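You operate a simulated robot arm through the tools that you are given. There is no shell and no other tool. Be economical: measure what you need, move in short steps, check, and stop when the job is done.

You are at the controls of a simulated two-armed robot. One attempt, no reset.

TASK
Pick up the hand sampler with one hand, pass it to the other hand and put it on the top of the folding table. Set down upright: hand sampler.

It is judged by the outcome, as a careful person would: the job done as asked, and still so three seconds after it is handed in. It fails if anything else is knocked over, pushed out of place, dropped, spilled or broken.

THE ROBOT
Two 7-joint arms with two-finger parallel grippers on one trunk, on a base that drives. Base frame: it is fixed to the floor where the robot stands at the start and does not move with it; the origin is under the middle of the robot, x ahead of it, y to its left, z up. Lengths are in cm, angles in degrees, forces in N, time in s.
The left shoulder is at the start at [7, 16.3, 109.5], the right one opposite. With the tool pointing down near the work surface each hand reaches from about 38 to 88 cm from the robot's upright axis, wherever it stands, measured 20 degrees to its own side. Places, roughly: hand sampler (22x8x12 cm) [50, 0, 90]; top of the folding table [-150, 40, 70]. Payload 3.43 kg a hand.
The tool frame of a hand sits at the grasp point between the pads (the TCP): z along the fingers, y along the line on which they close. The tips reach 3.4 cm beyond it. Largest opening 12.8 cm; finger width 2.4, thickness 1.2; the body of the gripper, 4.8 by 13 cm, starts 9.6 cm behind the TCP.
Orientation is that of the tool frame in the base frame, as a unit quaternion [x, y, z, w]. With the fingers straight down and closing along the base's y, the tool's x points along the base's -x, its y along +y and its z along -z.

THE INTERFACE
- The arms move only by the tool send_rows. It takes "left_motion", "right_motion" or both (then of equal length, played together; a hand with none holds still); each is a list of rows, each a list of 7 numbers: the shift along the tool's x, y, z in units of 50 mm (1.0 is 50 mm), then the turn, a rotation vector about the tool's x, y, z in units of 4 degrees (1.0 is 4 degrees), then the gripper command, from -1 (shut) to 1 (fully open), values between in proportion. In form: [[x, y, z, ax, ay, az, fingers], ...]. A call has 1 to 12 rows; each row shifts and turns the commanded pose from where the row before left it, along the tool's axes as they then stand. A call with a number of a shift or a turn outside -1 to 1 is refused whole. Rows are played at 5 a second. More than 5 cm and 8.6 degrees between two rows, or a gripper value outside its range, and nothing of the call is played. A pose out of reach is approached as far as the arm can. The call stops where the force on the tool passes 40 N (or 10 N more than at its start, if that is more) or the arm is blocked; 0.2 s more then pass. The fingers move at their own pace (about 15.3 cm/s each) and stop on an object; they squeeze with about 42 N. The grip force told is the motor's: it shows also when the fingers shut on nothing. Time passes only in rows, and 0.2 s behind the last, so rows that do not move let the fingers close. The reply holds the time, the measured pose of the TCP, the force on the tool along the base axes, the opening and the grip force, in the units named above and with some noise, with the torque about the TCP (base axes, N m) and any sound that the robot's microphone picked up.
- Cameras (640 x 400 px; columns grow to the right, rows downward): "scene" is now at [13.44, -1.03, 131.41]; the picture's right is [-0.14, -0.99, 0.00], its down [-0.66, 0.09, -0.75] and it looks along [0.74, -0.10, -0.66] (base axes); focal length 232 px, centre (320, 200). "left" rides on the left gripper at [7.6, 1.1, -16] in its tool frame; the picture's right is [-0.15, 0.99, 0.00], its down [-0.88, -0.13, -0.46] and it looks along [-0.45, -0.07, 0.89] (tool axes); focal length 234 px, centre (320, 200). "right" rides on the right gripper at [7.6, -1.1, -16] in its tool frame; the picture's right is [0.15, 0.99, 0.00], its down [-0.88, 0.13, -0.46] and it looks along [-0.45, 0.07, 0.89] (tool axes); focal length 234 px, centre (320, 200). There is no depth. A picture from a camera that has moved, and an enlarged one, comes with that camera's place and axes in the base frame and with its lens.
- capture(camera): a new picture of that camera. No time passes.
- move_column(by): slides the trunk up (or, below 0, down) by that many cm; the arms and the scene camera ride with it, the base frame stays. It gives what a move gives, with no picture.
- drive_base(legs): drives the robot by 1 to 6 legs, each [ahead, left, turn to the left] in cm, cm and degrees, along the robot's own axes; the way and the turn of a leg run together, so that a leg with both is an arc; at most 150 cm and 180 degrees a leg. The arms and the cameras ride along, it lands a little off, and it stops where it bumps. It gives what a move gives.
- aim_head(pan, tilt): turns the head with the scene camera to pan (to the left, within 86 degrees either way) and tilt (down, from -29 to 69), counted from straight ahead of the robot. It gives what a move gives.
- close_up(camera, box): a new picture of the part [left, top, right, bottom] of that camera's present view, enlarged. No time passes.
- hand_in(): hands the job in; it is judged then, once.

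Go step by step. Nothing tells you exact positions but the pictures and the camera data: compare them with the known pose of the tool, close in by small moves and look again before you grip or let go. The budget is 120 turns and 108 pictures, counting those below and the enlarged ones. Unless the task says otherwise, let go and move clear before handing in, and close with one line.

The tools are called after "Request:" as a command line: name --argument value ..., lists and objects as JSON in quotes. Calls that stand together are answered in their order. send_rows: Moves the arms, as the interface text tells. Its arguments: {"type":"object","properties":{"left_motion":{"type":"array","items":{"type":"array","items":{"type":"number"}}},"right_motion":{"type":"array","items":{"type":"array","items":{"type":"number"}}}},"required":[]} The other tools are called the same way: move_column (by) slides the trunk up or down; drive_base (legs) drives the base; aim_head (pan, tilt) turns the head that bears the scene camera; capture (camera) takes a picture; close_up (camera, box) takes an enlarged picture of a part of a camera's view; hand_in () hands the job in.

At the start:

```text
t: 0.0
left_tcp_pos: [41.38, 15.35, 113.02]
left_orientation: [0.0, 1.0, 0.0, 0.0]
left_contact_force: [-0.5, 0.2, 1.1]
left_wrist_torque: [-0.02, 0.03, 0.02]
left_gripper_width: 12.8
left_grip_force: 0.1
right_tcp_pos: [40.18, -18.21, 115.19]
right_orientation: [0.0, 1.0, -0.001, 0.001]
right_contact_force: [0.2, -0.2, 0.0]
right_wrist_torque: [0.01, -0.03, 0.01]
right_gripper_width: 12.81
right_grip_force: 0.2
trunk travel left (down, up): [-57.5, 36.5]
robot x, y, heading: [0.06, 0.22, 0.0]
head pan, tilt: [-7.8, 41.5]
```

scene: 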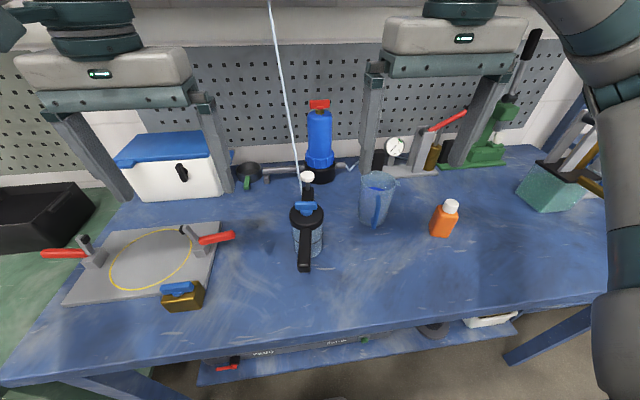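
right: 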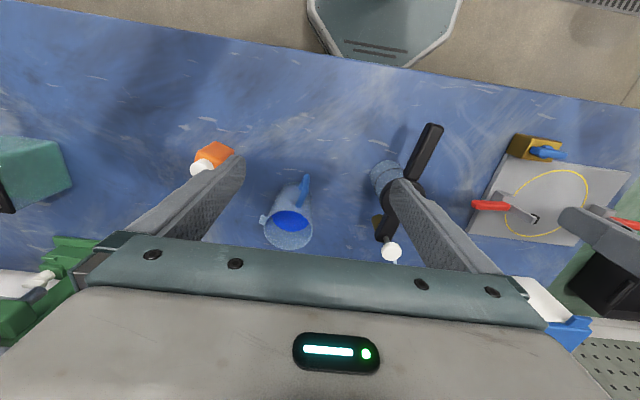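
left: 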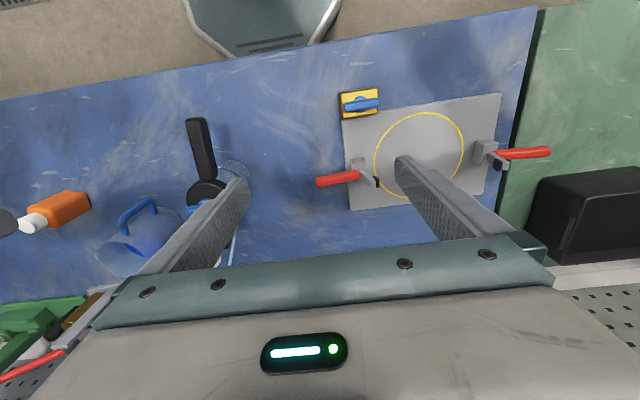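

I see the sampler (jar with a black head and handle) near the middle of the bench, with a thin line apparently running up behind it. I'll take a closer look from several views.

Request:
close_up --camera "scene" --box '[240, 80, 400, 280]'

Request:
close_up --camera "left" --box '[120, 90, 280, 290]'

Request:
close_up --camera "right" --box '[320, 100, 480, 300]'

```text
2.00 times, centred on (320, 180) of scene
camera zoom: at [13.44, -1.03, 131.41], right [-0.14, -0.99, 0.0], down [-0.66, 0.09, -0.75], along [0.74, -0.1, -0.66], focal length 463 px, centre (320, 240)
```

zoom: 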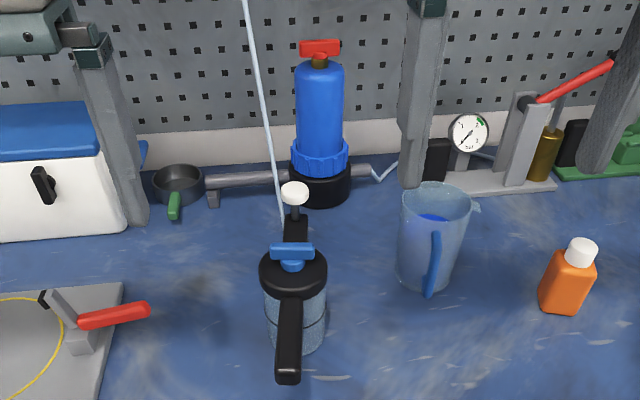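

```text
2.00 times, centred on (200, 190) of left
camera zoom: at [33.83, 16.49, 129.05], right [0.15, 0.99, 0.0], down [0.88, -0.13, 0.46], along [0.45, -0.07, -0.89], focal length 468 px, centre (560, 220)
```

zoom: 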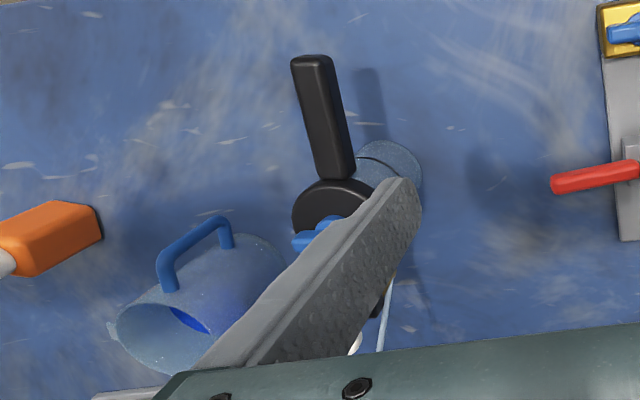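

```text
2.00 times, centred on (400, 200) of right
camera zoom: at [32.61, -19.34, 131.06], right [-0.15, 0.99, 0.0], down [0.88, 0.13, 0.46], along [0.45, 0.07, -0.89], focal length 468 px, centre (160, 200)
```

zoom: 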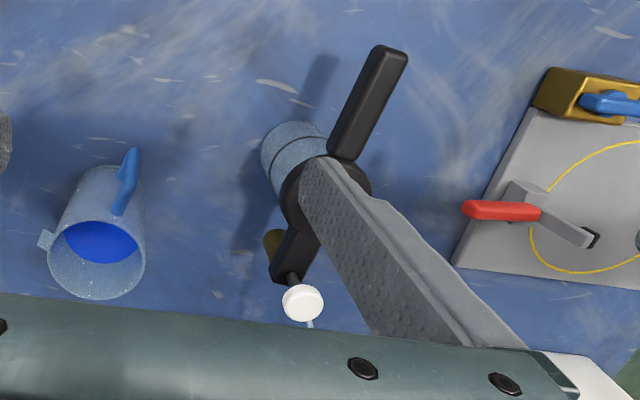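

The thin line seems to end at the sampler's far part, so I'm looking up to see where it goes, and also looking toward the folding table.

Request:
aim_head --pan 0 --tilt -10

Request:
capture --camera "scene"

Request:
aim_head --pan 0 --tilt 30

Request:
close_up --camera "scene" --box '[240, 100, 400, 300]'

```text
t: 1.2
left_tcp_pos: [41.47, 15.41, 112.95]
left_orientation: [0.0, 1.0, 0.0, -0.001]
left_contact_force: [0.2, 0.5, -0.1]
left_wrist_torque: [0.0, 0.0, 0.01]
left_gripper_width: 12.77
left_grip_force: 0.1
right_tcp_pos: [40.12, -18.26, 115.37]
right_orientation: [0.0, 1.0, 0.001, -0.001]
right_contact_force: [0.0, -0.7, -0.9]
right_wrist_torque: [0.0, 0.0, 0.0]
right_gripper_width: 12.78
right_grip_force: 0.0
trunk travel left (down, up): [-57.5, 36.5]
robot x, y, heading: [-0.18, 0.28, 0.0]
head pan, tilt: [0.0, -10.0]
```

```text
101 pictures are left
camera scene: at [13.56, 0.11, 139.52], right [0.0, -1.0, 0.0], down [0.17, 0.0, -0.98], along [0.98, 0.0, 0.17], focal length 232 px, centre (320, 200)
```

scene: 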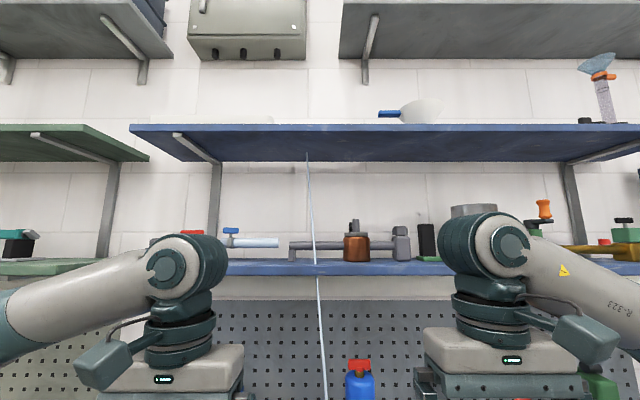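

```text
t: 2.3
left_tcp_pos: [41.32, 15.43, 112.98]
left_orientation: [0.0, 1.0, 0.0, 0.0]
left_contact_force: [0.0, -0.6, 0.0]
left_wrist_torque: [0.03, -0.01, 0.02]
left_gripper_width: 12.78
left_grip_force: 0.1
right_tcp_pos: [40.26, -18.24, 115.43]
right_orientation: [0.0, 1.0, 0.0, -0.001]
right_contact_force: [-0.5, -0.3, 0.2]
right_wrist_torque: [0.0, 0.03, -0.02]
right_gripper_width: 12.8
right_grip_force: 0.1
trunk travel left (down, up): [-57.5, 36.5]
robot x, y, heading: [0.32, -0.07, 0.0]
head pan, tilt: [0.0, 30.0]
```

```text
2.00 times, centred on (320, 200) of scene
camera zoom: at [14.17, 0.11, 133.18], right [0.0, -1.0, 0.0], down [-0.5, 0.0, -0.87], along [0.87, 0.0, -0.5], focal length 463 px, centre (320, 200)
```

zoom: 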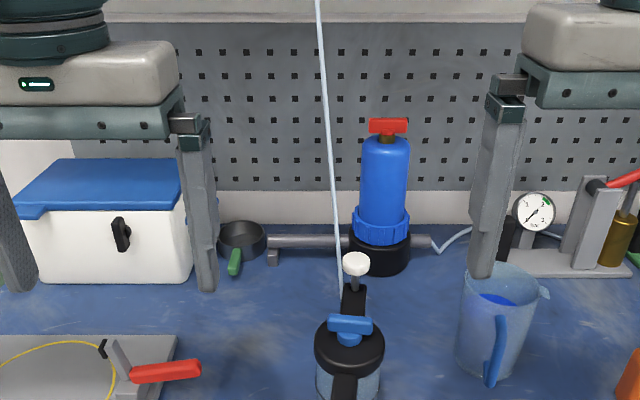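

The line runs from the sampler's far end up to a shelf. I'll tilt the left hand so its camera sees the sampler from the left and shows whether it is attached.

Request:
send_rows --left_motion '[[-1, 0, 0, 1, 0, 0, 1], [-1, 0, 0, 1, 0, 0, 1], [0, 0, 0, 1, 0, 0, 1], [0, 0, 0, 1, 0, 0, 1], [0, 0, 0, 1, 0, 0, 1], [0, 0, 0, 1, 0, 0, 1], [0, 0, 0, 1, 0, 0, 1], [0, 0, 0, 1, 0, 0, 1], [0, 0, 0, 1, 0, 0, 1], [0, 0, 0, 1, 0, 0, 1], [0, 0, 0, 1, 0, 0, 1], [0, 0, 0, 1, 0, 0, 1]]'

Request:
capture --camera "left"

```text
t: 4.9
left_tcp_pos: [51.28, 15.38, 113.03]
left_orientation: [0.001, 0.913, -0.407, 0.001]
left_contact_force: [-0.1, -0.6, -0.1]
left_wrist_torque: [0.0, 0.0, -0.04]
left_gripper_width: 12.8
left_grip_force: 0.0
right_tcp_pos: [40.23, -18.2, 115.23]
right_orientation: [0.0, 1.0, 0.0, 0.0]
right_contact_force: [-0.5, -0.3, 0.3]
right_wrist_torque: [0.0, -0.02, 0.01]
right_gripper_width: 12.81
right_grip_force: 0.1
trunk travel left (down, up): [-57.5, 36.5]
robot x, y, heading: [-0.24, -0.48, 0.2]
head pan, tilt: [0.0, 30.0]
```

```text
99 pictures are left
camera left: at [43.81, 28.05, 122.94], right [0.15, 0.66, -0.74], down [0.88, 0.25, 0.4], along [0.45, -0.71, -0.54], focal length 234 px, centre (320, 200)
```

left: 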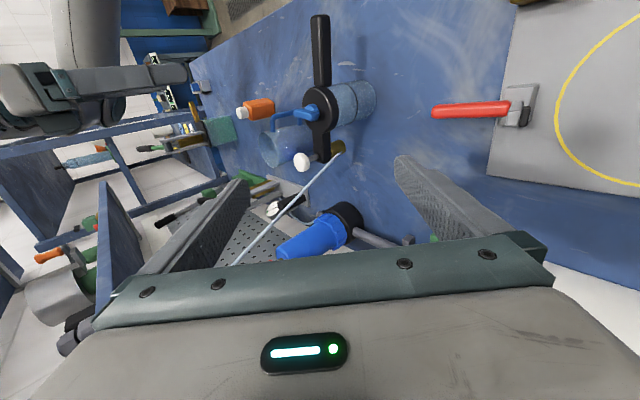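

Request:
close_up --camera "left" --box '[240, 60, 400, 160]'

Request:
close_up --camera "left" --box '[290, 120, 370, 200]'

```text
4.00 times, centred on (320, 110) of left
camera zoom: at [43.81, 28.05, 122.94], right [0.15, 0.66, -0.74], down [0.88, 0.25, 0.4], along [0.45, -0.71, -0.54], focal length 937 px, centre (320, 560)
```

zoom: 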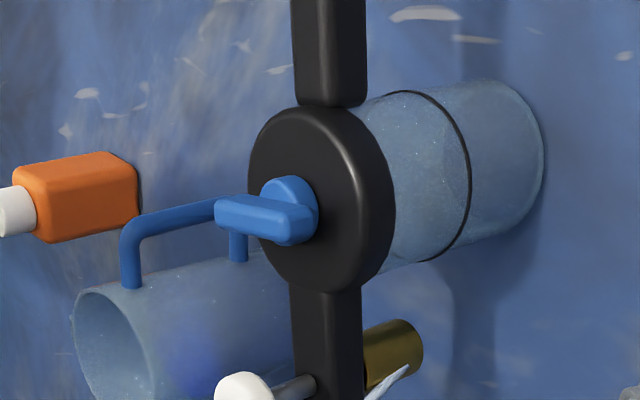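

```text
5.00 times, centred on (330, 160) of left
camera zoom: at [43.81, 28.05, 122.94], right [0.15, 0.66, -0.74], down [0.88, 0.25, 0.4], along [0.45, -0.71, -0.54], focal length 1171 px, centre (270, 400)
```

zoom: 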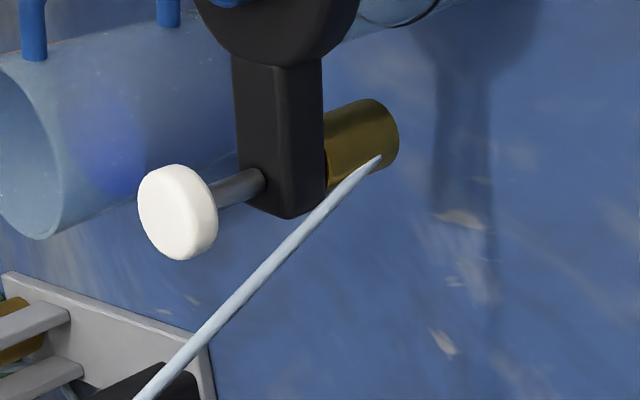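

The line is fixed to the sampler's brass fitting and goes up to the shelf; I'll watch the forces when lifting. The sampler is centred at about (48.2, -2.9), with its disc top near z 96.5. I'll straighten the left hand, then lean it back about 15° to stay clear of the line.

Request:
send_rows --left_motion '[[0, 0, 0, -1, 0, 0, 1], [0, 0, 0, -1, 0, 0, 1], [0, 0, 0, -1, 0, 0, 1], [0, 0, 0, -1, 0, 0, 1], [0, 0, 0, -1, 0, 0, 1], [0, 0, 0, -1, 0, 0, 1], [0, 0, 0, -1, 0, 0, 1], [0, 0, 0, -1, 0, 0, 1], [0, 0, 0, -1, 0, 0, 1], [0, 0, 0, -1, 0, 0, 1], [0, 0, 0, -1, 0, 0, 1], [0, 0, 0, -1, 0, 0, 1]]'

Request:
send_rows --left_motion '[[0.3, -1, 0, 0, 0, 0, 1], [0.3, -1, 0, 0, 0, 0, 1], [0, -1, 0, 0, 0, 0, 1], [0, -0.65, 0, 0, 0, 0, 1], [0, 0, 0, 0, -1, 0, 1], [0, 0, 0, 0, -1, 0, 1], [0, 0, 0, 0, -1, 0, 1], [0, 0, 0, 0, -1, 0, 1]]'

Request:
capture --camera "left"

Request:
capture --camera "scene"

```text
t: 7.5
left_tcp_pos: [51.39, 15.38, 113.09]
left_orientation: [0.0, 1.0, 0.001, 0.0]
left_contact_force: [0.4, -0.2, -0.2]
left_wrist_torque: [0.0, -0.01, 0.0]
left_gripper_width: 12.82
left_grip_force: 0.1
right_tcp_pos: [40.25, -18.4, 115.2]
right_orientation: [0.0, 1.0, -0.001, 0.0]
right_contact_force: [0.7, 0.7, -0.6]
right_wrist_torque: [0.02, 0.0, -0.01]
right_gripper_width: 12.81
right_grip_force: 0.0
trunk travel left (down, up): [-57.5, 36.5]
robot x, y, heading: [-0.18, 0.21, -0.2]
head pan, tilt: [0.0, 30.0]
```

```text
refused: row 1 steps farther than a row can; nothing moved
```

```text
96 pictures are left
camera left: at [43.77, 16.44, 129.06], right [0.15, 0.99, 0.0], down [0.88, -0.13, 0.46], along [0.45, -0.07, -0.89], focal length 234 px, centre (320, 200)
```

left: 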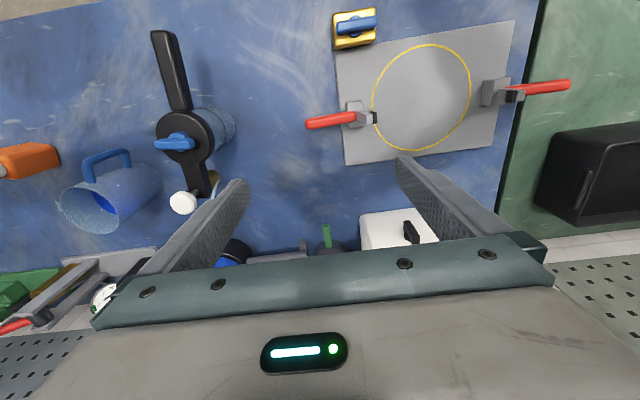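

```text
95 pictures are left
camera scene: at [14.13, 0.04, 133.17], right [0.0, -1.0, 0.0], down [-0.5, 0.0, -0.87], along [0.87, 0.0, -0.5], focal length 232 px, centre (320, 200)
```

scene: 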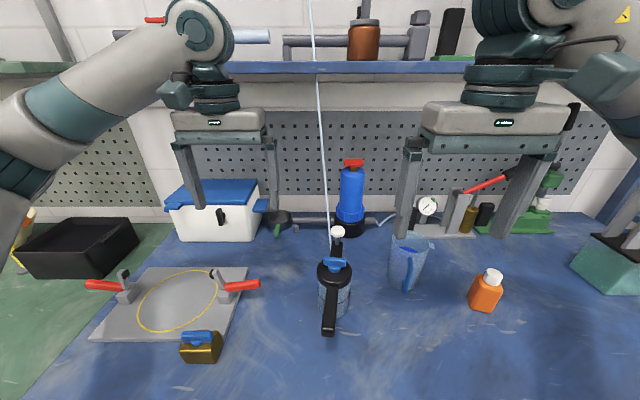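

The refused row was just too long, so I'm resending it in shorter steps and moving the right hand aside to make room.

Request:
send_rows --left_motion '[[0.17, -0.92, 0, 0, 0, 0, 1], [0.17, -0.92, 0, 0, 0, 0, 1], [0.17, -0.92, 0, 0, 0, 0, 1], [0.17, -0.9, 0, 0, 0, 0, 1], [0, 0, 0, 0, -1, 0, 1], [0, 0, 0, 0, -1, 0, 1], [0, 0, 0, 0, -1, 0, 1], [0, 0, 0, 0, -1, 0, 1]]' --right_motion '[[0, -0.9, 0, 0, 0, 0, 1], [0, -0.9, 0, 0, 0, 0, 1], [0, -0.9, 0, 0, 0, 0, 1], [0, 0, 0, 0, 0, 0, 1], [0, 0, 0, 0, 0, 0, 1], [0, 0, 0, 0, 0, 0, 1], [0, 0, 0, 0, 0, 0, 1], [0, 0, 0, 0, 0, 0, 1]]'

Request:
capture --camera "left"

Request:
capture --camera "scene"

```text
t: 9.3
left_tcp_pos: [48.0, -2.95, 113.15]
left_orientation: [0.0, 0.99, 0.0, 0.14]
left_contact_force: [-0.8, 1.0, 0.0]
left_wrist_torque: [-0.01, -0.02, -0.05]
left_gripper_width: 12.83
left_grip_force: 0.0
right_tcp_pos: [40.14, -31.76, 115.25]
right_orientation: [0.0, 1.0, 0.0, 0.0]
right_contact_force: [-0.1, 0.2, 0.5]
right_wrist_torque: [-0.01, -0.05, -0.03]
right_gripper_width: 12.79
right_grip_force: 0.0
trunk travel left (down, up): [-57.5, 36.5]
robot x, y, heading: [-0.32, -0.56, 0.2]
head pan, tilt: [0.0, 30.0]
```

```text
94 pictures are left
camera left: at [36.27, -1.8, 126.36], right [0.14, 0.99, 0.04], down [0.72, -0.13, 0.68], along [0.68, -0.07, -0.73], focal length 234 px, centre (320, 200)
```

left: 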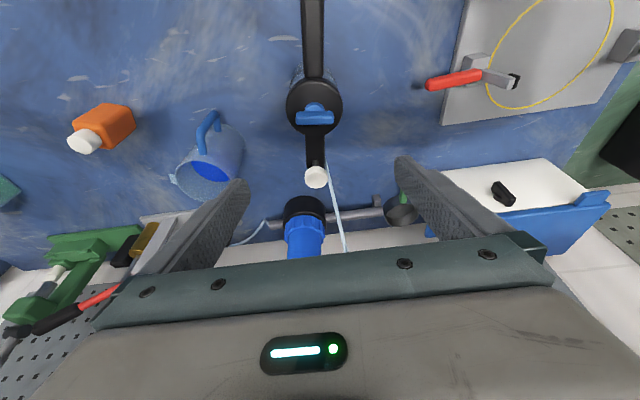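

```text
93 pictures are left
camera scene: at [14.11, 0.11, 133.18], right [0.0, -1.0, 0.0], down [-0.5, 0.0, -0.87], along [0.87, 0.0, -0.5], focal length 232 px, centre (320, 200)
```

scene: 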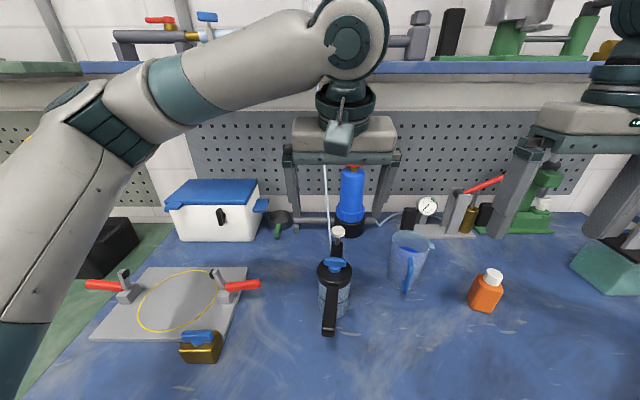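

The left hand is centred above the disc. I'll lower it straight down in two stages.

Request:
send_rows --left_motion '[[0.22, 0, 0.77, 0, 0, 0, 0.7], [0.22, 0, 0.77, 0, 0, 0, 0.7], [0.22, 0, 0.77, 0, 0, 0, 0.7]]'

Request:
capture --camera "scene"

Request:
capture --camera "left"

```text
t: 10.1
left_tcp_pos: [48.12, -3.05, 101.02]
left_orientation: [0.0, 0.99, 0.0, 0.139]
left_contact_force: [0.8, -0.5, 0.3]
left_wrist_torque: [0.02, 0.02, 0.0]
left_gripper_width: 10.87
left_grip_force: 0.1
right_tcp_pos: [40.38, -31.61, 115.11]
right_orientation: [0.001, 1.0, 0.0, -0.001]
right_contact_force: [-0.5, 0.0, -0.2]
right_wrist_torque: [0.0, 0.0, 0.01]
right_gripper_width: 12.79
right_grip_force: 0.0
trunk travel left (down, up): [-57.5, 36.5]
robot x, y, heading: [-0.28, 0.49, -0.4]
head pan, tilt: [0.0, 30.0]
```

```text
92 pictures are left
camera scene: at [14.26, 0.12, 133.16], right [0.0, -1.0, 0.0], down [-0.5, 0.0, -0.87], along [0.87, 0.0, -0.5], focal length 232 px, centre (320, 200)
```

scene: 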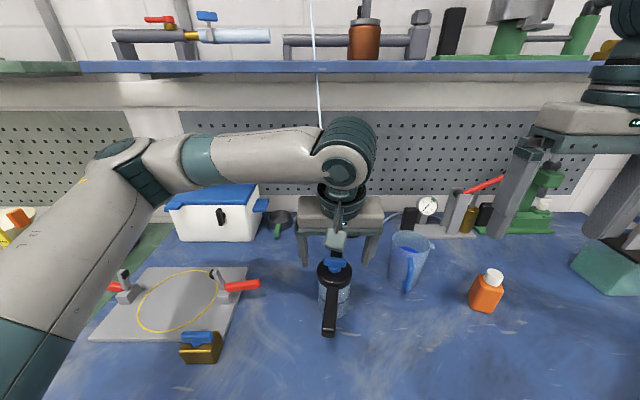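

```text
91 pictures are left
camera left: at [36.41, -1.93, 114.36], right [0.14, 0.99, 0.04], down [0.72, -0.13, 0.68], along [0.68, -0.07, -0.73], focal length 234 px, centre (320, 200)
```

left: 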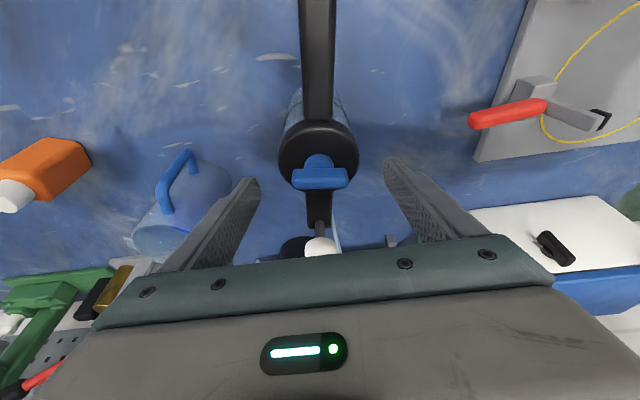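

The disc top reads about z 95. I'm lowering the TCP to about 95.3 and then closing gently.

Request:
send_rows --left_motion '[[0.16, 0, 0.55, 0, 0, 0, 0.7], [0.155, 0, 0.54, 0, 0, 0, 0.7], [0, 0, 0, 0, 0, 0, 0.7]]'

Request:
capture --camera "left"

Request:
close_up --camera "scene" --box '[260, 200, 420, 350]'

```text
t: 10.9
left_tcp_pos: [47.85, -3.15, 95.29]
left_orientation: [0.0, 0.99, 0.0, 0.139]
left_contact_force: [-0.3, 0.0, -0.5]
left_wrist_torque: [-0.03, 0.0, 0.02]
left_gripper_width: 10.85
left_grip_force: 0.1
right_tcp_pos: [40.26, -31.76, 115.16]
right_orientation: [0.0, 1.0, 0.001, 0.0]
right_contact_force: [-0.1, 0.0, 0.5]
right_wrist_torque: [0.0, 0.02, -0.04]
right_gripper_width: 12.78
right_grip_force: 0.0
trunk travel left (down, up): [-57.5, 36.5]
robot x, y, heading: [0.29, -0.03, 0.0]
head pan, tilt: [0.0, 30.0]
```

```text
90 pictures are left
camera left: at [36.21, -1.95, 108.63], right [0.14, 0.99, 0.04], down [0.72, -0.13, 0.68], along [0.68, -0.07, -0.73], focal length 234 px, centre (320, 200)
```

left: 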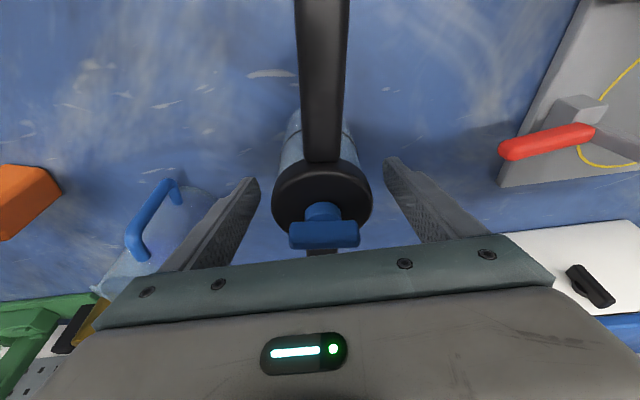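

```text
2.67 times, centred on (340, 275) of scene
camera zoom: at [14.12, 0.09, 133.18], right [0.0, -1.0, 0.0], down [-0.5, 0.0, -0.87], along [0.87, 0.0, -0.5], focal length 617 px, centre (267, 0)
```

zoom: 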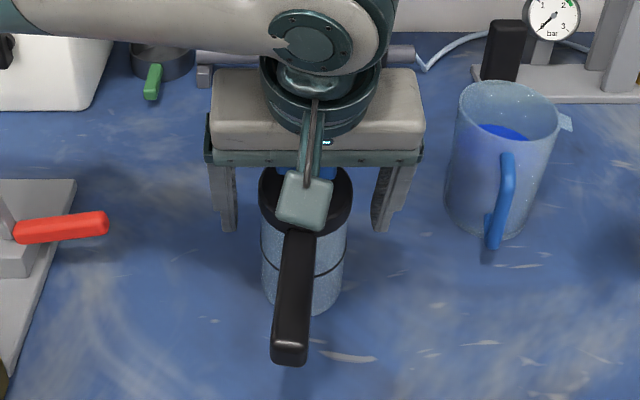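

The fingers straddle the disc evenly, so I'm closing the left gripper.

Request:
send_rows --left_motion '[[-0.08, 0, 0.02, 0, 0, 0, 0.5], [0, 0, 0, 0, 0, 0, 0.3], [0, 0, 0, 0, 0, 0, -0.2], [0, 0, 0, 0, 0, 0, -1], [0, 0, 0, 0, 0, 0, -1], [0, 0, 0, 0, 0, 0, -1]]'

```text
t: 12.3
left_tcp_pos: [48.27, -2.92, 95.31]
left_orientation: [0.0, 0.99, 0.0, 0.139]
left_contact_force: [1.0, 0.9, 1.8]
left_wrist_torque: [0.09, -0.12, 0.08]
left_gripper_width: 7.27
left_grip_force: 42.3
right_tcp_pos: [40.3, -31.84, 115.2]
right_orientation: [0.001, 1.0, 0.0, 0.0]
right_contact_force: [0.9, 0.3, 0.6]
right_wrist_torque: [0.03, -0.04, 0.0]
right_gripper_width: 12.8
right_grip_force: 0.0
trunk travel left (down, up): [-57.5, 36.5]
robot x, y, heading: [-0.08, -0.33, 0.0]
head pan, tilt: [0.0, 30.0]
```

The disc is gripped at 7.3 cm. I'll lift 4 cm and check the force for any pull from the line.

Request:
send_rows --left_motion '[[-0.11, 0, -0.38, 0, 0, 0, -1], [-0.11, 0, -0.38, 0, 0, 0, -1], [0, 0, 0, 0, 0, 0, -1], [0, 0, 0, 0, 0, 0, -1]]'

Request:
capture --camera "scene"

```text
t: 13.3
left_tcp_pos: [48.39, -2.95, 99.42]
left_orientation: [0.0, 0.99, 0.0, 0.14]
left_contact_force: [-1.8, -0.7, 3.3]
left_wrist_torque: [0.13, 0.22, 0.09]
left_gripper_width: 6.98
left_grip_force: 42.0
right_tcp_pos: [40.23, -31.77, 115.34]
right_orientation: [0.0, 1.0, 0.0, 0.0]
right_contact_force: [0.5, -0.4, 0.1]
right_wrist_torque: [-0.01, 0.0, 0.03]
right_gripper_width: 12.82
right_grip_force: 0.1
trunk travel left (down, up): [-57.5, 36.5]
robot x, y, heading: [-0.17, -0.13, -0.1]
head pan, tilt: [0.0, 30.0]
```

```text
88 pictures are left
camera scene: at [14.13, 0.08, 133.18], right [0.0, -1.0, 0.0], down [-0.5, 0.0, -0.87], along [0.87, 0.0, -0.5], focal length 232 px, centre (320, 200)
```

scene: 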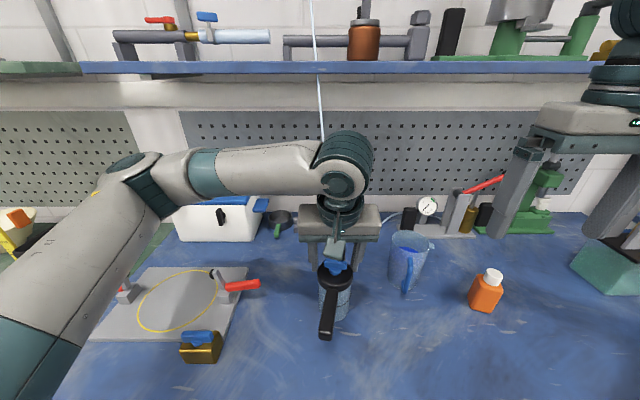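

Request:
capture --camera "left"

Request:
close_up --camera "scene" --box '[260, 200, 420, 350]'

```text
87 pictures are left
camera left: at [36.71, -1.89, 112.65], right [0.14, 0.99, 0.04], down [0.72, -0.13, 0.68], along [0.68, -0.07, -0.73], focal length 234 px, centre (320, 200)
```

left: 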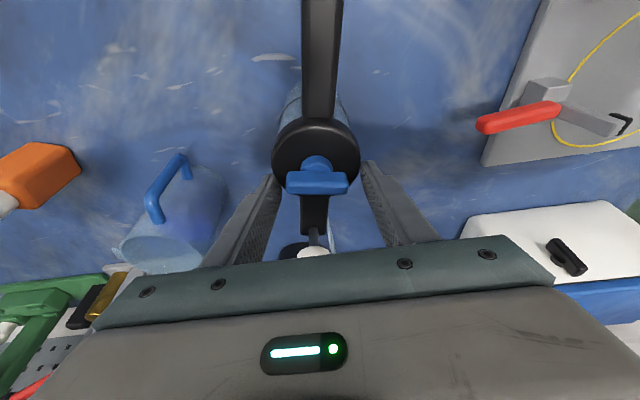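

```text
2.67 times, centred on (340, 275) of scene
camera zoom: at [14.13, 0.08, 133.18], right [0.0, -1.0, 0.0], down [-0.5, 0.0, -0.87], along [0.87, 0.0, -0.5], focal length 617 px, centre (267, 0)
```

zoom: 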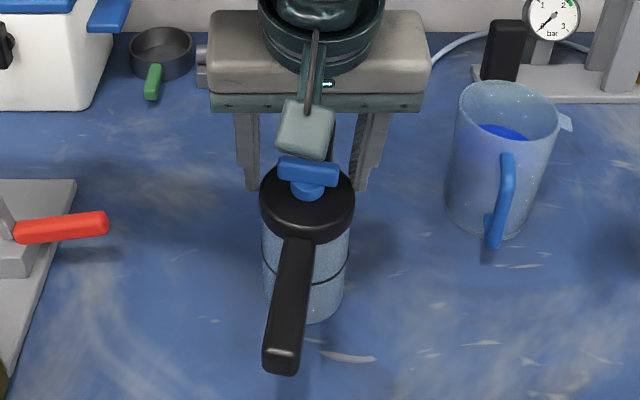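

The sampler slipped rather than lifting: it is still on the bench, slightly nearer to me, and the fingers only hold its upper edge. I'll ease down a little, open, and measure again.

Request:
send_rows --left_motion '[[0.03, 0, 0.1, 0, 0, 0, -1], [0.03, 0, 0.1, 0, 0, 0, -1], [0, 0, 0, 0, 0, 0, -0.1], [0, 0, 0, 0, 0, 0, 0.2], [0, 0, 0, 0, 0, 0, 0.7], [0, 0, 0, 0, 0, 0, 0.7]]'

Request:
capture --camera "left"

Request:
close_up --camera "scene" --box '[260, 200, 420, 350]'

Request:
close_up --camera "right" --box '[400, 40, 640, 240]'

```text
t: 14.7
left_tcp_pos: [48.37, -2.92, 98.15]
left_orientation: [0.0, 0.99, 0.0, 0.138]
left_contact_force: [0.5, 0.0, 1.0]
left_wrist_torque: [-0.03, 0.0, 0.02]
left_gripper_width: 10.88
left_grip_force: 0.0
right_tcp_pos: [40.27, -31.67, 115.31]
right_orientation: [0.0, 1.0, 0.001, 0.0]
right_contact_force: [-0.9, 0.6, 0.4]
right_wrist_torque: [-0.02, 0.07, 0.02]
right_gripper_width: 12.81
right_grip_force: 0.1
trunk travel left (down, up): [-57.5, 36.5]
robot x, y, heading: [0.04, 0.05, -0.1]
head pan, tilt: [0.0, 30.0]
```

```text
85 pictures are left
camera left: at [36.73, -1.83, 111.56], right [0.14, 0.99, 0.04], down [0.72, -0.13, 0.68], along [0.68, -0.07, -0.73], focal length 234 px, centre (320, 200)
```

left: 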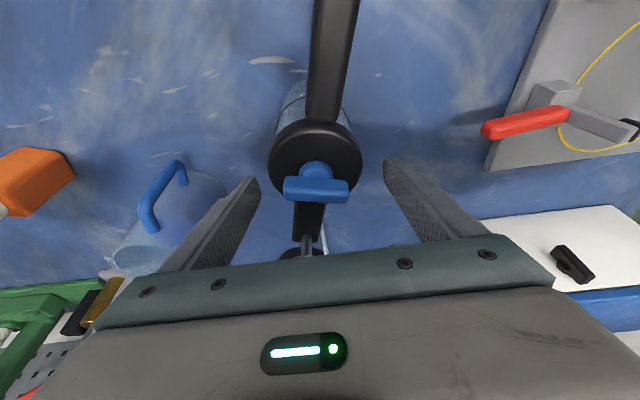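

```text
2.67 times, centred on (340, 275) of scene
camera zoom: at [14.2, 0.1, 133.16], right [0.0, -1.0, 0.0], down [-0.5, 0.0, -0.87], along [0.87, 0.0, -0.5], focal length 617 px, centre (267, 0)
```

zoom: 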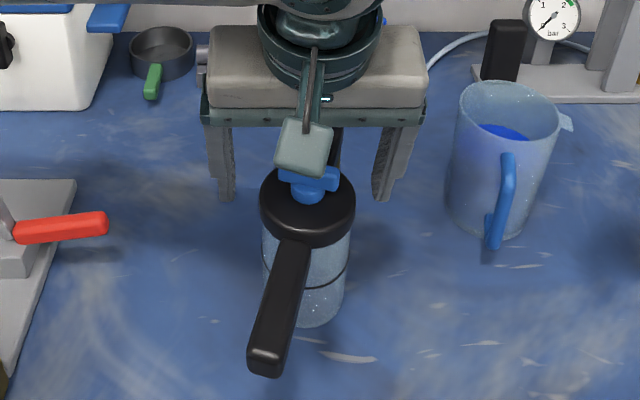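

```text
2.00 times, centred on (520, 140) of right
camera zoom: at [32.73, -32.89, 131.02], right [-0.15, 0.99, 0.0], down [0.88, 0.13, 0.46], along [0.45, 0.07, -0.89], focal length 468 px, centre (-80, 320)
```

zoom: 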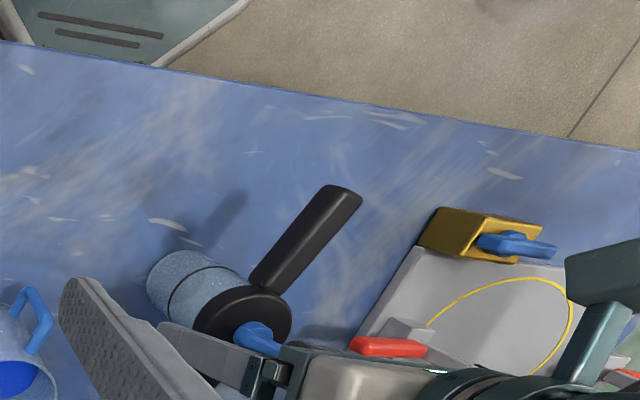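

It stands, turned about 10°, with its axis near (46.9, -3.0). I'll re-centre, grip deeper and check before a slow lift.

Request:
send_rows --left_motion '[[0.24, 0, -0.07, 0, 0, 0, 0.7], [0.128, 0, 0.446, 0, 0, 0, 0.7], [0.128, 0, 0.446, 0, 0, 0, 0.7], [0, 0, 0, 0, 0, 0, 0.7]]'

Request:
capture --camera "left"

Request:
close_up --camera "right" --box '[400, 100, 600, 250]'

```text
t: 15.7
left_tcp_pos: [47.14, -2.87, 93.62]
left_orientation: [0.0, 0.99, 0.0, 0.139]
left_contact_force: [-0.8, -0.2, 0.5]
left_wrist_torque: [-0.01, 0.01, -0.02]
left_gripper_width: 10.88
left_grip_force: 0.0
right_tcp_pos: [40.27, -31.74, 115.23]
right_orientation: [0.0, 1.0, 0.0, 0.0]
right_contact_force: [0.5, 0.1, 0.6]
right_wrist_torque: [0.0, 0.04, 0.0]
right_gripper_width: 12.8
right_grip_force: 0.0
trunk travel left (down, up): [-57.5, 36.5]
robot x, y, heading: [-0.07, 0.11, 0.2]
head pan, tilt: [0.0, 30.0]
```

```text
82 pictures are left
camera left: at [35.43, -1.79, 106.95], right [0.14, 0.99, 0.04], down [0.72, -0.13, 0.68], along [0.68, -0.07, -0.73], focal length 234 px, centre (320, 200)
```

left: 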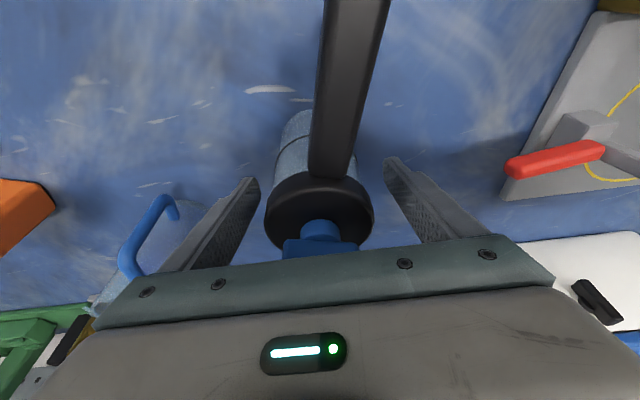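

```text
2.67 times, centred on (500, 175) of right
camera zoom: at [32.67, -32.9, 131.04], right [-0.15, 0.99, 0.0], down [0.88, 0.13, 0.46], along [0.45, 0.07, -0.89], focal length 624 px, centre (-160, 267)
```

zoom: 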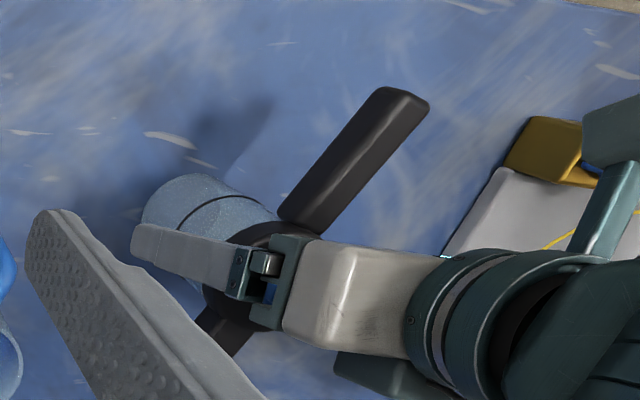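

Centred and deeper; closing now.

Request:
send_rows --left_motion '[[0, 0, 0, 0, 0, 0, 0.4], [0, 0, 0, 0, 0, 0, 0.1], [0, 0, 0, 0, 0, 0, -1], [0, 0, 0, 0, 0, 0, -1], [0, 0, 0, 0, 0, 0, -1]]'

Request:
send_rows --left_motion '[[-0.028, 0, -0.096, 0, 0, 0, -1], [-0.028, 0, -0.096, 0, 0, 0, -1], [-0.028, 0, -0.096, 0, 0, 0, -1], [0, 0, 0, 0, 0, 0, -1]]'

Request:
capture --camera "left"

Request:
close_up --camera "right" --box '[400, 100, 600, 250]'

```text
t: 16.9
left_tcp_pos: [47.06, -2.93, 93.61]
left_orientation: [0.0, 0.99, 0.001, 0.139]
left_contact_force: [0.2, -0.5, 0.3]
left_wrist_torque: [0.13, 0.02, -0.01]
left_gripper_width: 6.98
left_grip_force: 42.2
right_tcp_pos: [40.28, -31.79, 115.21]
right_orientation: [0.0, 1.0, -0.001, 0.001]
right_contact_force: [-0.3, -0.2, 0.3]
right_wrist_torque: [0.0, 0.0, 0.02]
right_gripper_width: 12.81
right_grip_force: 0.1
trunk travel left (down, up): [-57.5, 36.5]
robot x, y, heading: [-0.27, -0.16, 0.0]
head pan, tilt: [0.0, 30.0]
```

```text
t: 17.9
left_tcp_pos: [47.12, -3.0, 95.14]
left_orientation: [0.0, 0.99, 0.001, 0.139]
left_contact_force: [1.3, 0.2, -4.5]
left_wrist_torque: [-0.04, -0.01, -0.04]
left_gripper_width: 6.97
left_grip_force: 42.2
right_tcp_pos: [40.3, -31.78, 115.25]
right_orientation: [0.0, 1.0, -0.001, 0.0]
right_contact_force: [-1.3, 0.6, -0.6]
right_wrist_torque: [0.02, 0.04, 0.01]
right_gripper_width: 12.77
right_grip_force: 0.0
trunk travel left (down, up): [-57.5, 36.5]
robot x, y, heading: [0.0, 0.07, 0.2]
head pan, tilt: [0.0, 30.0]
```

```text
80 pictures are left
camera left: at [35.5, -1.82, 108.45], right [0.14, 0.99, 0.04], down [0.72, -0.13, 0.68], along [0.68, -0.07, -0.73], focal length 234 px, centre (320, 200)
```

left: 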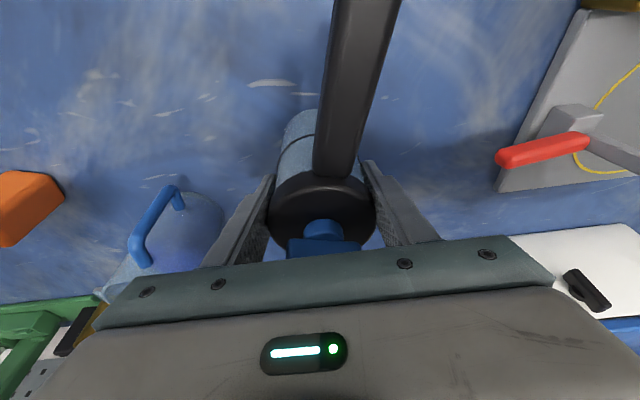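

```text
2.67 times, centred on (500, 175) of right
camera zoom: at [32.72, -32.9, 131.02], right [-0.15, 0.99, 0.0], down [0.88, 0.13, 0.46], along [0.45, 0.07, -0.89], focal length 624 px, centre (-160, 267)
```

zoom: 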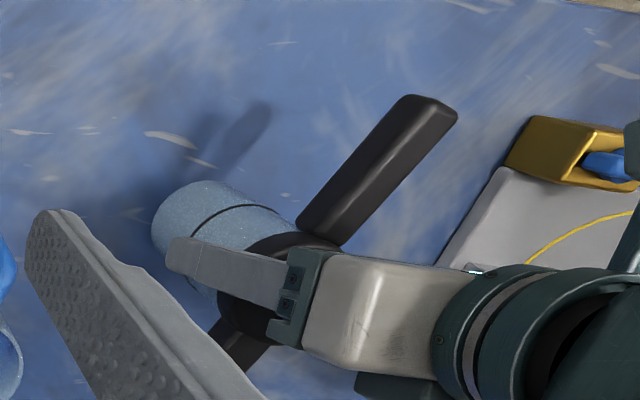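

It lifts now (about 4.5 N, opening steady). I'll raise it further while watching the force for tether pull.

Request:
send_rows --left_motion '[[-0.055, 0, -0.19, 0, 0, 0, -1], [-0.055, 0, -0.19, 0, 0, 0, -1], [-0.055, 0, -0.19, 0, 0, 0, -1], [-0.055, 0, -0.19, 0, 0, 0, -1], [-0.055, 0, -0.19, 0, 0, 0, -1], [-0.055, 0, -0.19, 0, 0, 0, -1], [-0.055, 0, -0.19, 0, 0, 0, -1], [-0.055, 0, -0.19, 0, 0, 0, -1], [0, 0, 0, 0, 0, 0, -1]]'

Request:
capture --camera "scene"

Request:
capture --camera "left"

```text
t: 19.9
left_tcp_pos: [47.19, -3.0, 103.03]
left_orientation: [0.0, 0.99, 0.0, 0.138]
left_contact_force: [-1.2, -0.6, -4.9]
left_wrist_torque: [0.04, 0.03, -0.02]
left_gripper_width: 6.97
left_grip_force: 42.1
right_tcp_pos: [40.31, -31.63, 115.15]
right_orientation: [0.0, 1.0, 0.0, 0.0]
right_contact_force: [-0.8, -0.1, 0.7]
right_wrist_torque: [0.0, 0.01, 0.02]
right_gripper_width: 12.83
right_grip_force: 0.1
trunk travel left (down, up): [-57.5, 36.5]
robot x, y, heading: [0.15, -0.14, -0.0]
head pan, tilt: [0.0, 30.0]
```

```text
78 pictures are left
camera scene: at [14.21, 0.1, 133.16], right [0.0, -1.0, 0.0], down [-0.5, 0.0, -0.87], along [0.87, 0.0, -0.5], focal length 232 px, centre (320, 200)
```

scene: 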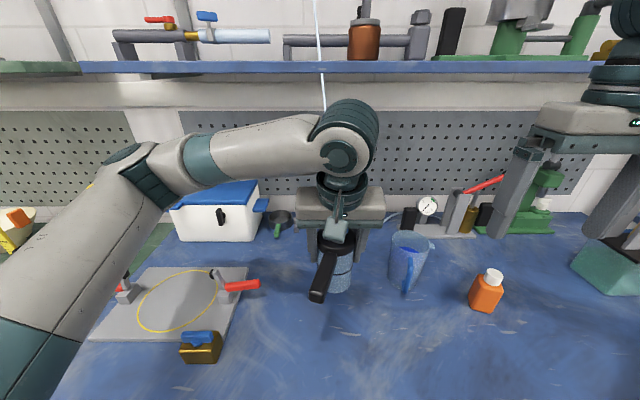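

```text
77 pictures are left
camera left: at [35.59, -1.82, 116.38], right [0.14, 0.99, 0.04], down [0.72, -0.13, 0.68], along [0.68, -0.07, -0.73], focal length 234 px, centre (320, 200)
```

left: 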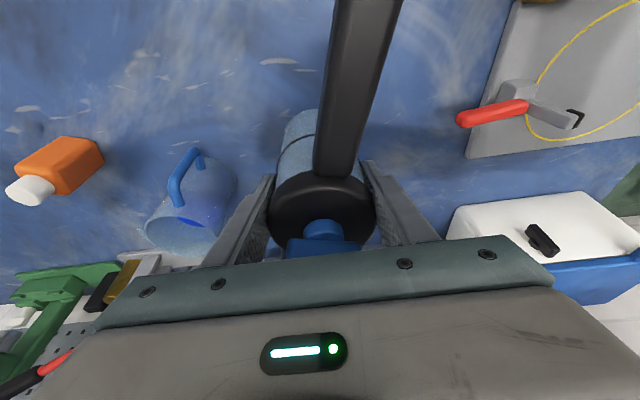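

The sampler is free of the bench and the load is steady. I'll back the base off in small steps to get free space and feel whether the line pulls.

Request:
drive_base --legs '[[-8, 0, 0]]'

Request:
capture --camera "scene"

```text
t: 20.9
left_tcp_pos: [39.36, -2.95, 103.16]
left_orientation: [-0.001, 0.99, 0.0, 0.14]
left_contact_force: [-0.4, 0.7, -3.7]
left_wrist_torque: [-0.01, 0.01, 0.01]
left_gripper_width: 6.99
left_grip_force: 42.0
right_tcp_pos: [32.35, -31.8, 115.16]
right_orientation: [0.0, 1.0, 0.0, 0.0]
right_contact_force: [-0.5, -0.6, -0.6]
right_wrist_torque: [0.0, -0.03, 0.03]
right_gripper_width: 12.82
right_grip_force: 0.1
trunk travel left (down, up): [-57.5, 36.5]
robot x, y, heading: [-7.93, -0.17, 0.0]
head pan, tilt: [0.0, 30.0]
```

```text
76 pictures are left
camera scene: at [6.28, 0.1, 133.17], right [0.0, -1.0, 0.0], down [-0.5, 0.0, -0.87], along [0.87, 0.0, -0.5], focal length 232 px, centre (320, 200)
```

scene: 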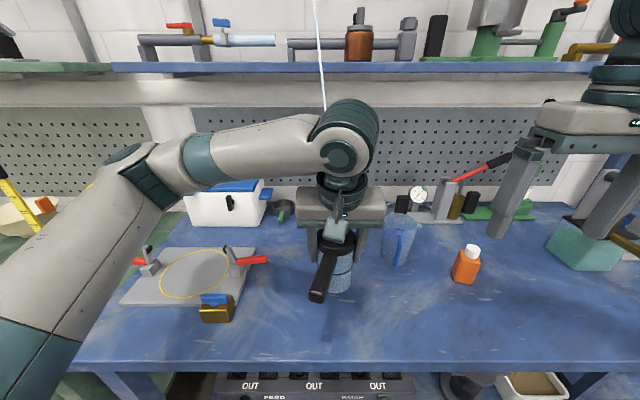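

No pull yet; I'm backing a little more.

Request:
drive_base --legs '[[-8, 0, 0]]'

Request:
drive_base --legs '[[-5, 0, 0]]'

Request:
capture --camera "scene"

```text
t: 22.0
left_tcp_pos: [31.37, -2.88, 103.1]
left_orientation: [0.0, 0.99, 0.0, 0.139]
left_contact_force: [-0.1, -0.1, -3.6]
left_wrist_torque: [0.01, 0.01, 0.04]
left_gripper_width: 6.94
left_grip_force: 42.5
right_tcp_pos: [24.41, -31.84, 115.28]
right_orientation: [0.0, 1.0, 0.0, 0.001]
right_contact_force: [-0.8, -0.1, 0.0]
right_wrist_torque: [0.04, -0.02, 0.01]
right_gripper_width: 12.79
right_grip_force: 0.2
trunk travel left (down, up): [-57.5, 36.5]
robot x, y, heading: [-15.79, -0.41, 0.2]
head pan, tilt: [0.0, 30.0]
```

```text
t: 22.9
left_tcp_pos: [26.64, -3.07, 103.02]
left_orientation: [0.0, 0.99, 0.0, 0.138]
left_contact_force: [-0.5, -0.1, -3.8]
left_wrist_torque: [0.02, 0.01, 0.01]
left_gripper_width: 6.95
left_grip_force: 42.6
right_tcp_pos: [19.61, -31.72, 115.36]
right_orientation: [-0.001, 1.0, 0.0, -0.001]
right_contact_force: [0.6, -0.3, 0.4]
right_wrist_torque: [0.0, -0.01, -0.02]
right_gripper_width: 12.79
right_grip_force: 0.1
trunk travel left (down, up): [-57.5, 36.5]
robot x, y, heading: [-21.06, -0.42, 0.1]
head pan, tilt: [0.0, 30.0]
```

```text
75 pictures are left
camera scene: at [-6.45, 0.09, 133.14], right [0.0, -1.0, 0.0], down [-0.5, 0.0, -0.87], along [0.87, 0.0, -0.5], focal length 232 px, centre (320, 200)
```

scene: 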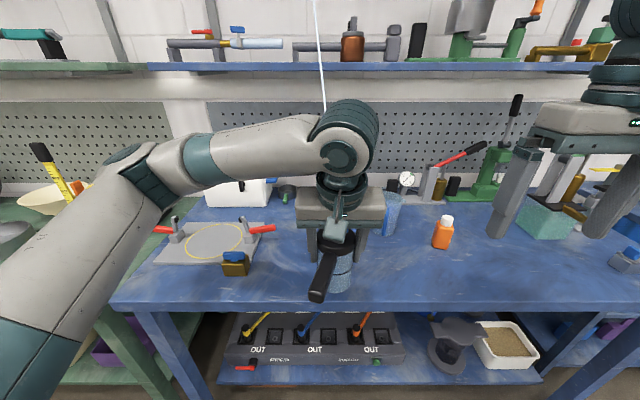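

The line moves along with the sampler, as if it were a rod or the cord is spooling out. Looking up to check its upper end.

Request:
aim_head --pan 0 --tilt -15

Request:
capture --camera "scene"

```text
t: 24.0
left_tcp_pos: [26.51, -2.96, 103.04]
left_orientation: [0.0, 0.99, 0.0, 0.139]
left_contact_force: [0.1, -0.2, -4.6]
left_wrist_torque: [-0.02, 0.01, -0.01]
left_gripper_width: 6.93
left_grip_force: 42.3
right_tcp_pos: [19.59, -31.78, 115.22]
right_orientation: [0.0, 1.0, 0.0, 0.0]
right_contact_force: [0.0, 0.8, 0.4]
right_wrist_torque: [0.0, -0.01, 0.02]
right_gripper_width: 12.79
right_grip_force: 0.0
trunk travel left (down, up): [-57.5, 36.5]
robot x, y, heading: [-20.59, -0.01, 0.1]
head pan, tilt: [0.0, -15.0]
```

```text
74 pictures are left
camera scene: at [-7.55, 0.09, 140.24], right [0.0, -1.0, 0.0], down [0.26, 0.0, -0.97], along [0.97, 0.0, 0.26], focal length 232 px, centre (320, 200)
```

scene: 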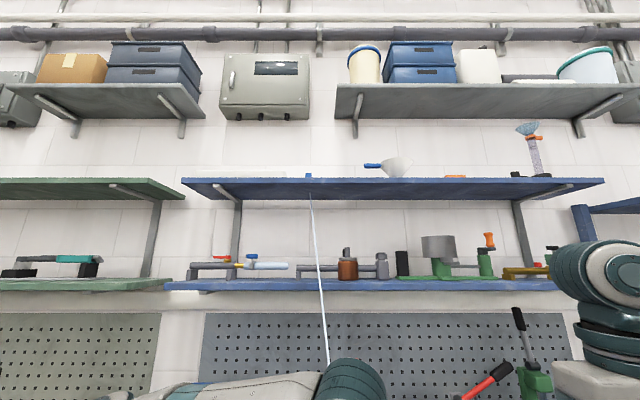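

The line runs to an anchor under the upper shelf and has paid out without tension. I'll back away further in small steps to see whether it has an end.

Request:
drive_base --legs '[[-6, 0, 0]]'

Request:
drive_base --legs '[[-6, 0, 0]]'

Request:
capture --camera "scene"

```text
t: 25.0
left_tcp_pos: [20.52, -2.95, 103.09]
left_orientation: [0.0, 0.99, 0.0, 0.139]
left_contact_force: [-0.2, 0.0, -4.3]
left_wrist_torque: [-0.03, 0.01, 0.0]
left_gripper_width: 6.94
left_grip_force: 41.6
right_tcp_pos: [13.48, -31.72, 115.28]
right_orientation: [0.0, 1.0, 0.0, 0.0]
right_contact_force: [-0.8, -0.2, 0.4]
right_wrist_torque: [0.01, -0.04, 0.03]
right_gripper_width: 12.8
right_grip_force: 0.2
trunk travel left (down, up): [-57.5, 36.5]
robot x, y, heading: [-26.54, -0.22, -0.1]
head pan, tilt: [0.0, -15.0]
```

```text
t: 26.0
left_tcp_pos: [14.56, -2.88, 103.04]
left_orientation: [-0.001, 0.99, 0.001, 0.139]
left_contact_force: [-0.2, 0.0, -4.0]
left_wrist_torque: [0.01, 0.02, -0.04]
left_gripper_width: 6.91
left_grip_force: 42.1
right_tcp_pos: [7.79, -31.79, 115.21]
right_orientation: [0.0, 1.0, 0.001, 0.0]
right_contact_force: [0.6, -0.2, -0.2]
right_wrist_torque: [0.04, -0.04, 0.03]
right_gripper_width: 12.78
right_grip_force: 0.0
trunk travel left (down, up): [-57.5, 36.5]
robot x, y, heading: [-32.58, -0.09, -0.3]
head pan, tilt: [0.0, -15.0]
```

```text
73 pictures are left
camera scene: at [-19.4, 0.1, 140.23], right [0.0, -1.0, 0.0], down [0.26, 0.0, -0.97], along [0.97, 0.0, 0.26], focal length 232 px, centre (320, 200)
```

scene: 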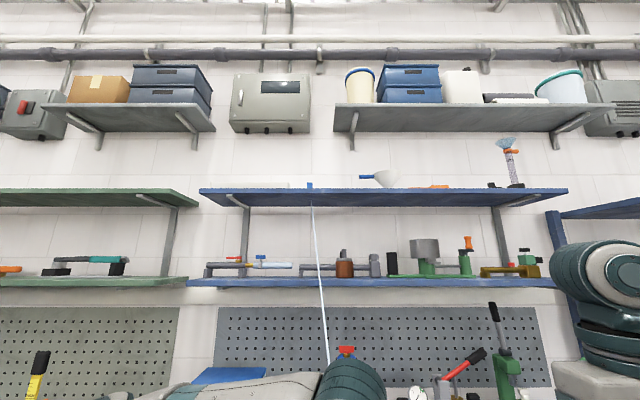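

Request:
capture --camera "left"

Request:
aim_head --pan 0 --tilt 45

Request:
capture --camera "scene"

```text
72 pictures are left
camera left: at [3.01, -1.81, 116.35], right [0.14, 0.99, 0.04], down [0.72, -0.13, 0.68], along [0.68, -0.07, -0.73], focal length 234 px, centre (320, 200)
```

left: 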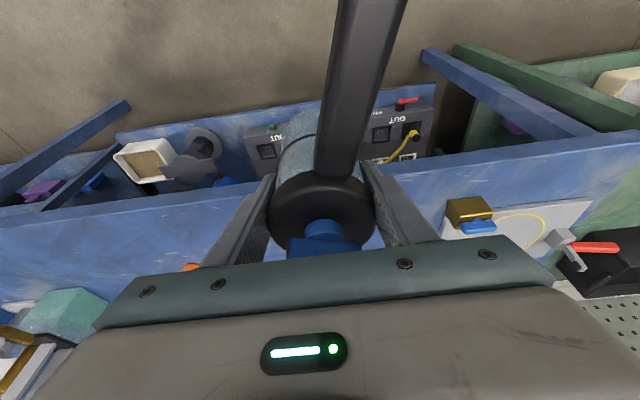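

```text
t: 27.3
left_tcp_pos: [14.69, -3.02, 103.03]
left_orientation: [-0.001, 0.99, -0.001, 0.138]
left_contact_force: [1.0, 0.0, -3.7]
left_wrist_torque: [-0.02, 0.02, -0.02]
left_gripper_width: 6.95
left_grip_force: 42.5
right_tcp_pos: [7.66, -31.75, 115.23]
right_orientation: [-0.001, 1.0, 0.0, -0.001]
right_contact_force: [0.8, -0.7, -0.4]
right_wrist_torque: [0.02, 0.03, 0.02]
right_gripper_width: 12.8
right_grip_force: 0.2
trunk travel left (down, up): [-57.5, 36.5]
robot x, y, heading: [-32.39, 0.35, 0.2]
head pan, tilt: [0.0, 45.0]
```

```text
71 pictures are left
camera scene: at [-19.28, 0.1, 130.91], right [0.0, -1.0, 0.0], down [-0.71, 0.0, -0.71], along [0.71, 0.0, -0.71], focal length 232 px, centre (320, 200)
```

scene: 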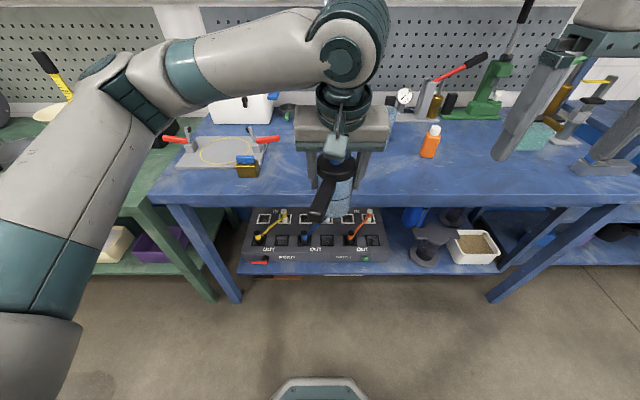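

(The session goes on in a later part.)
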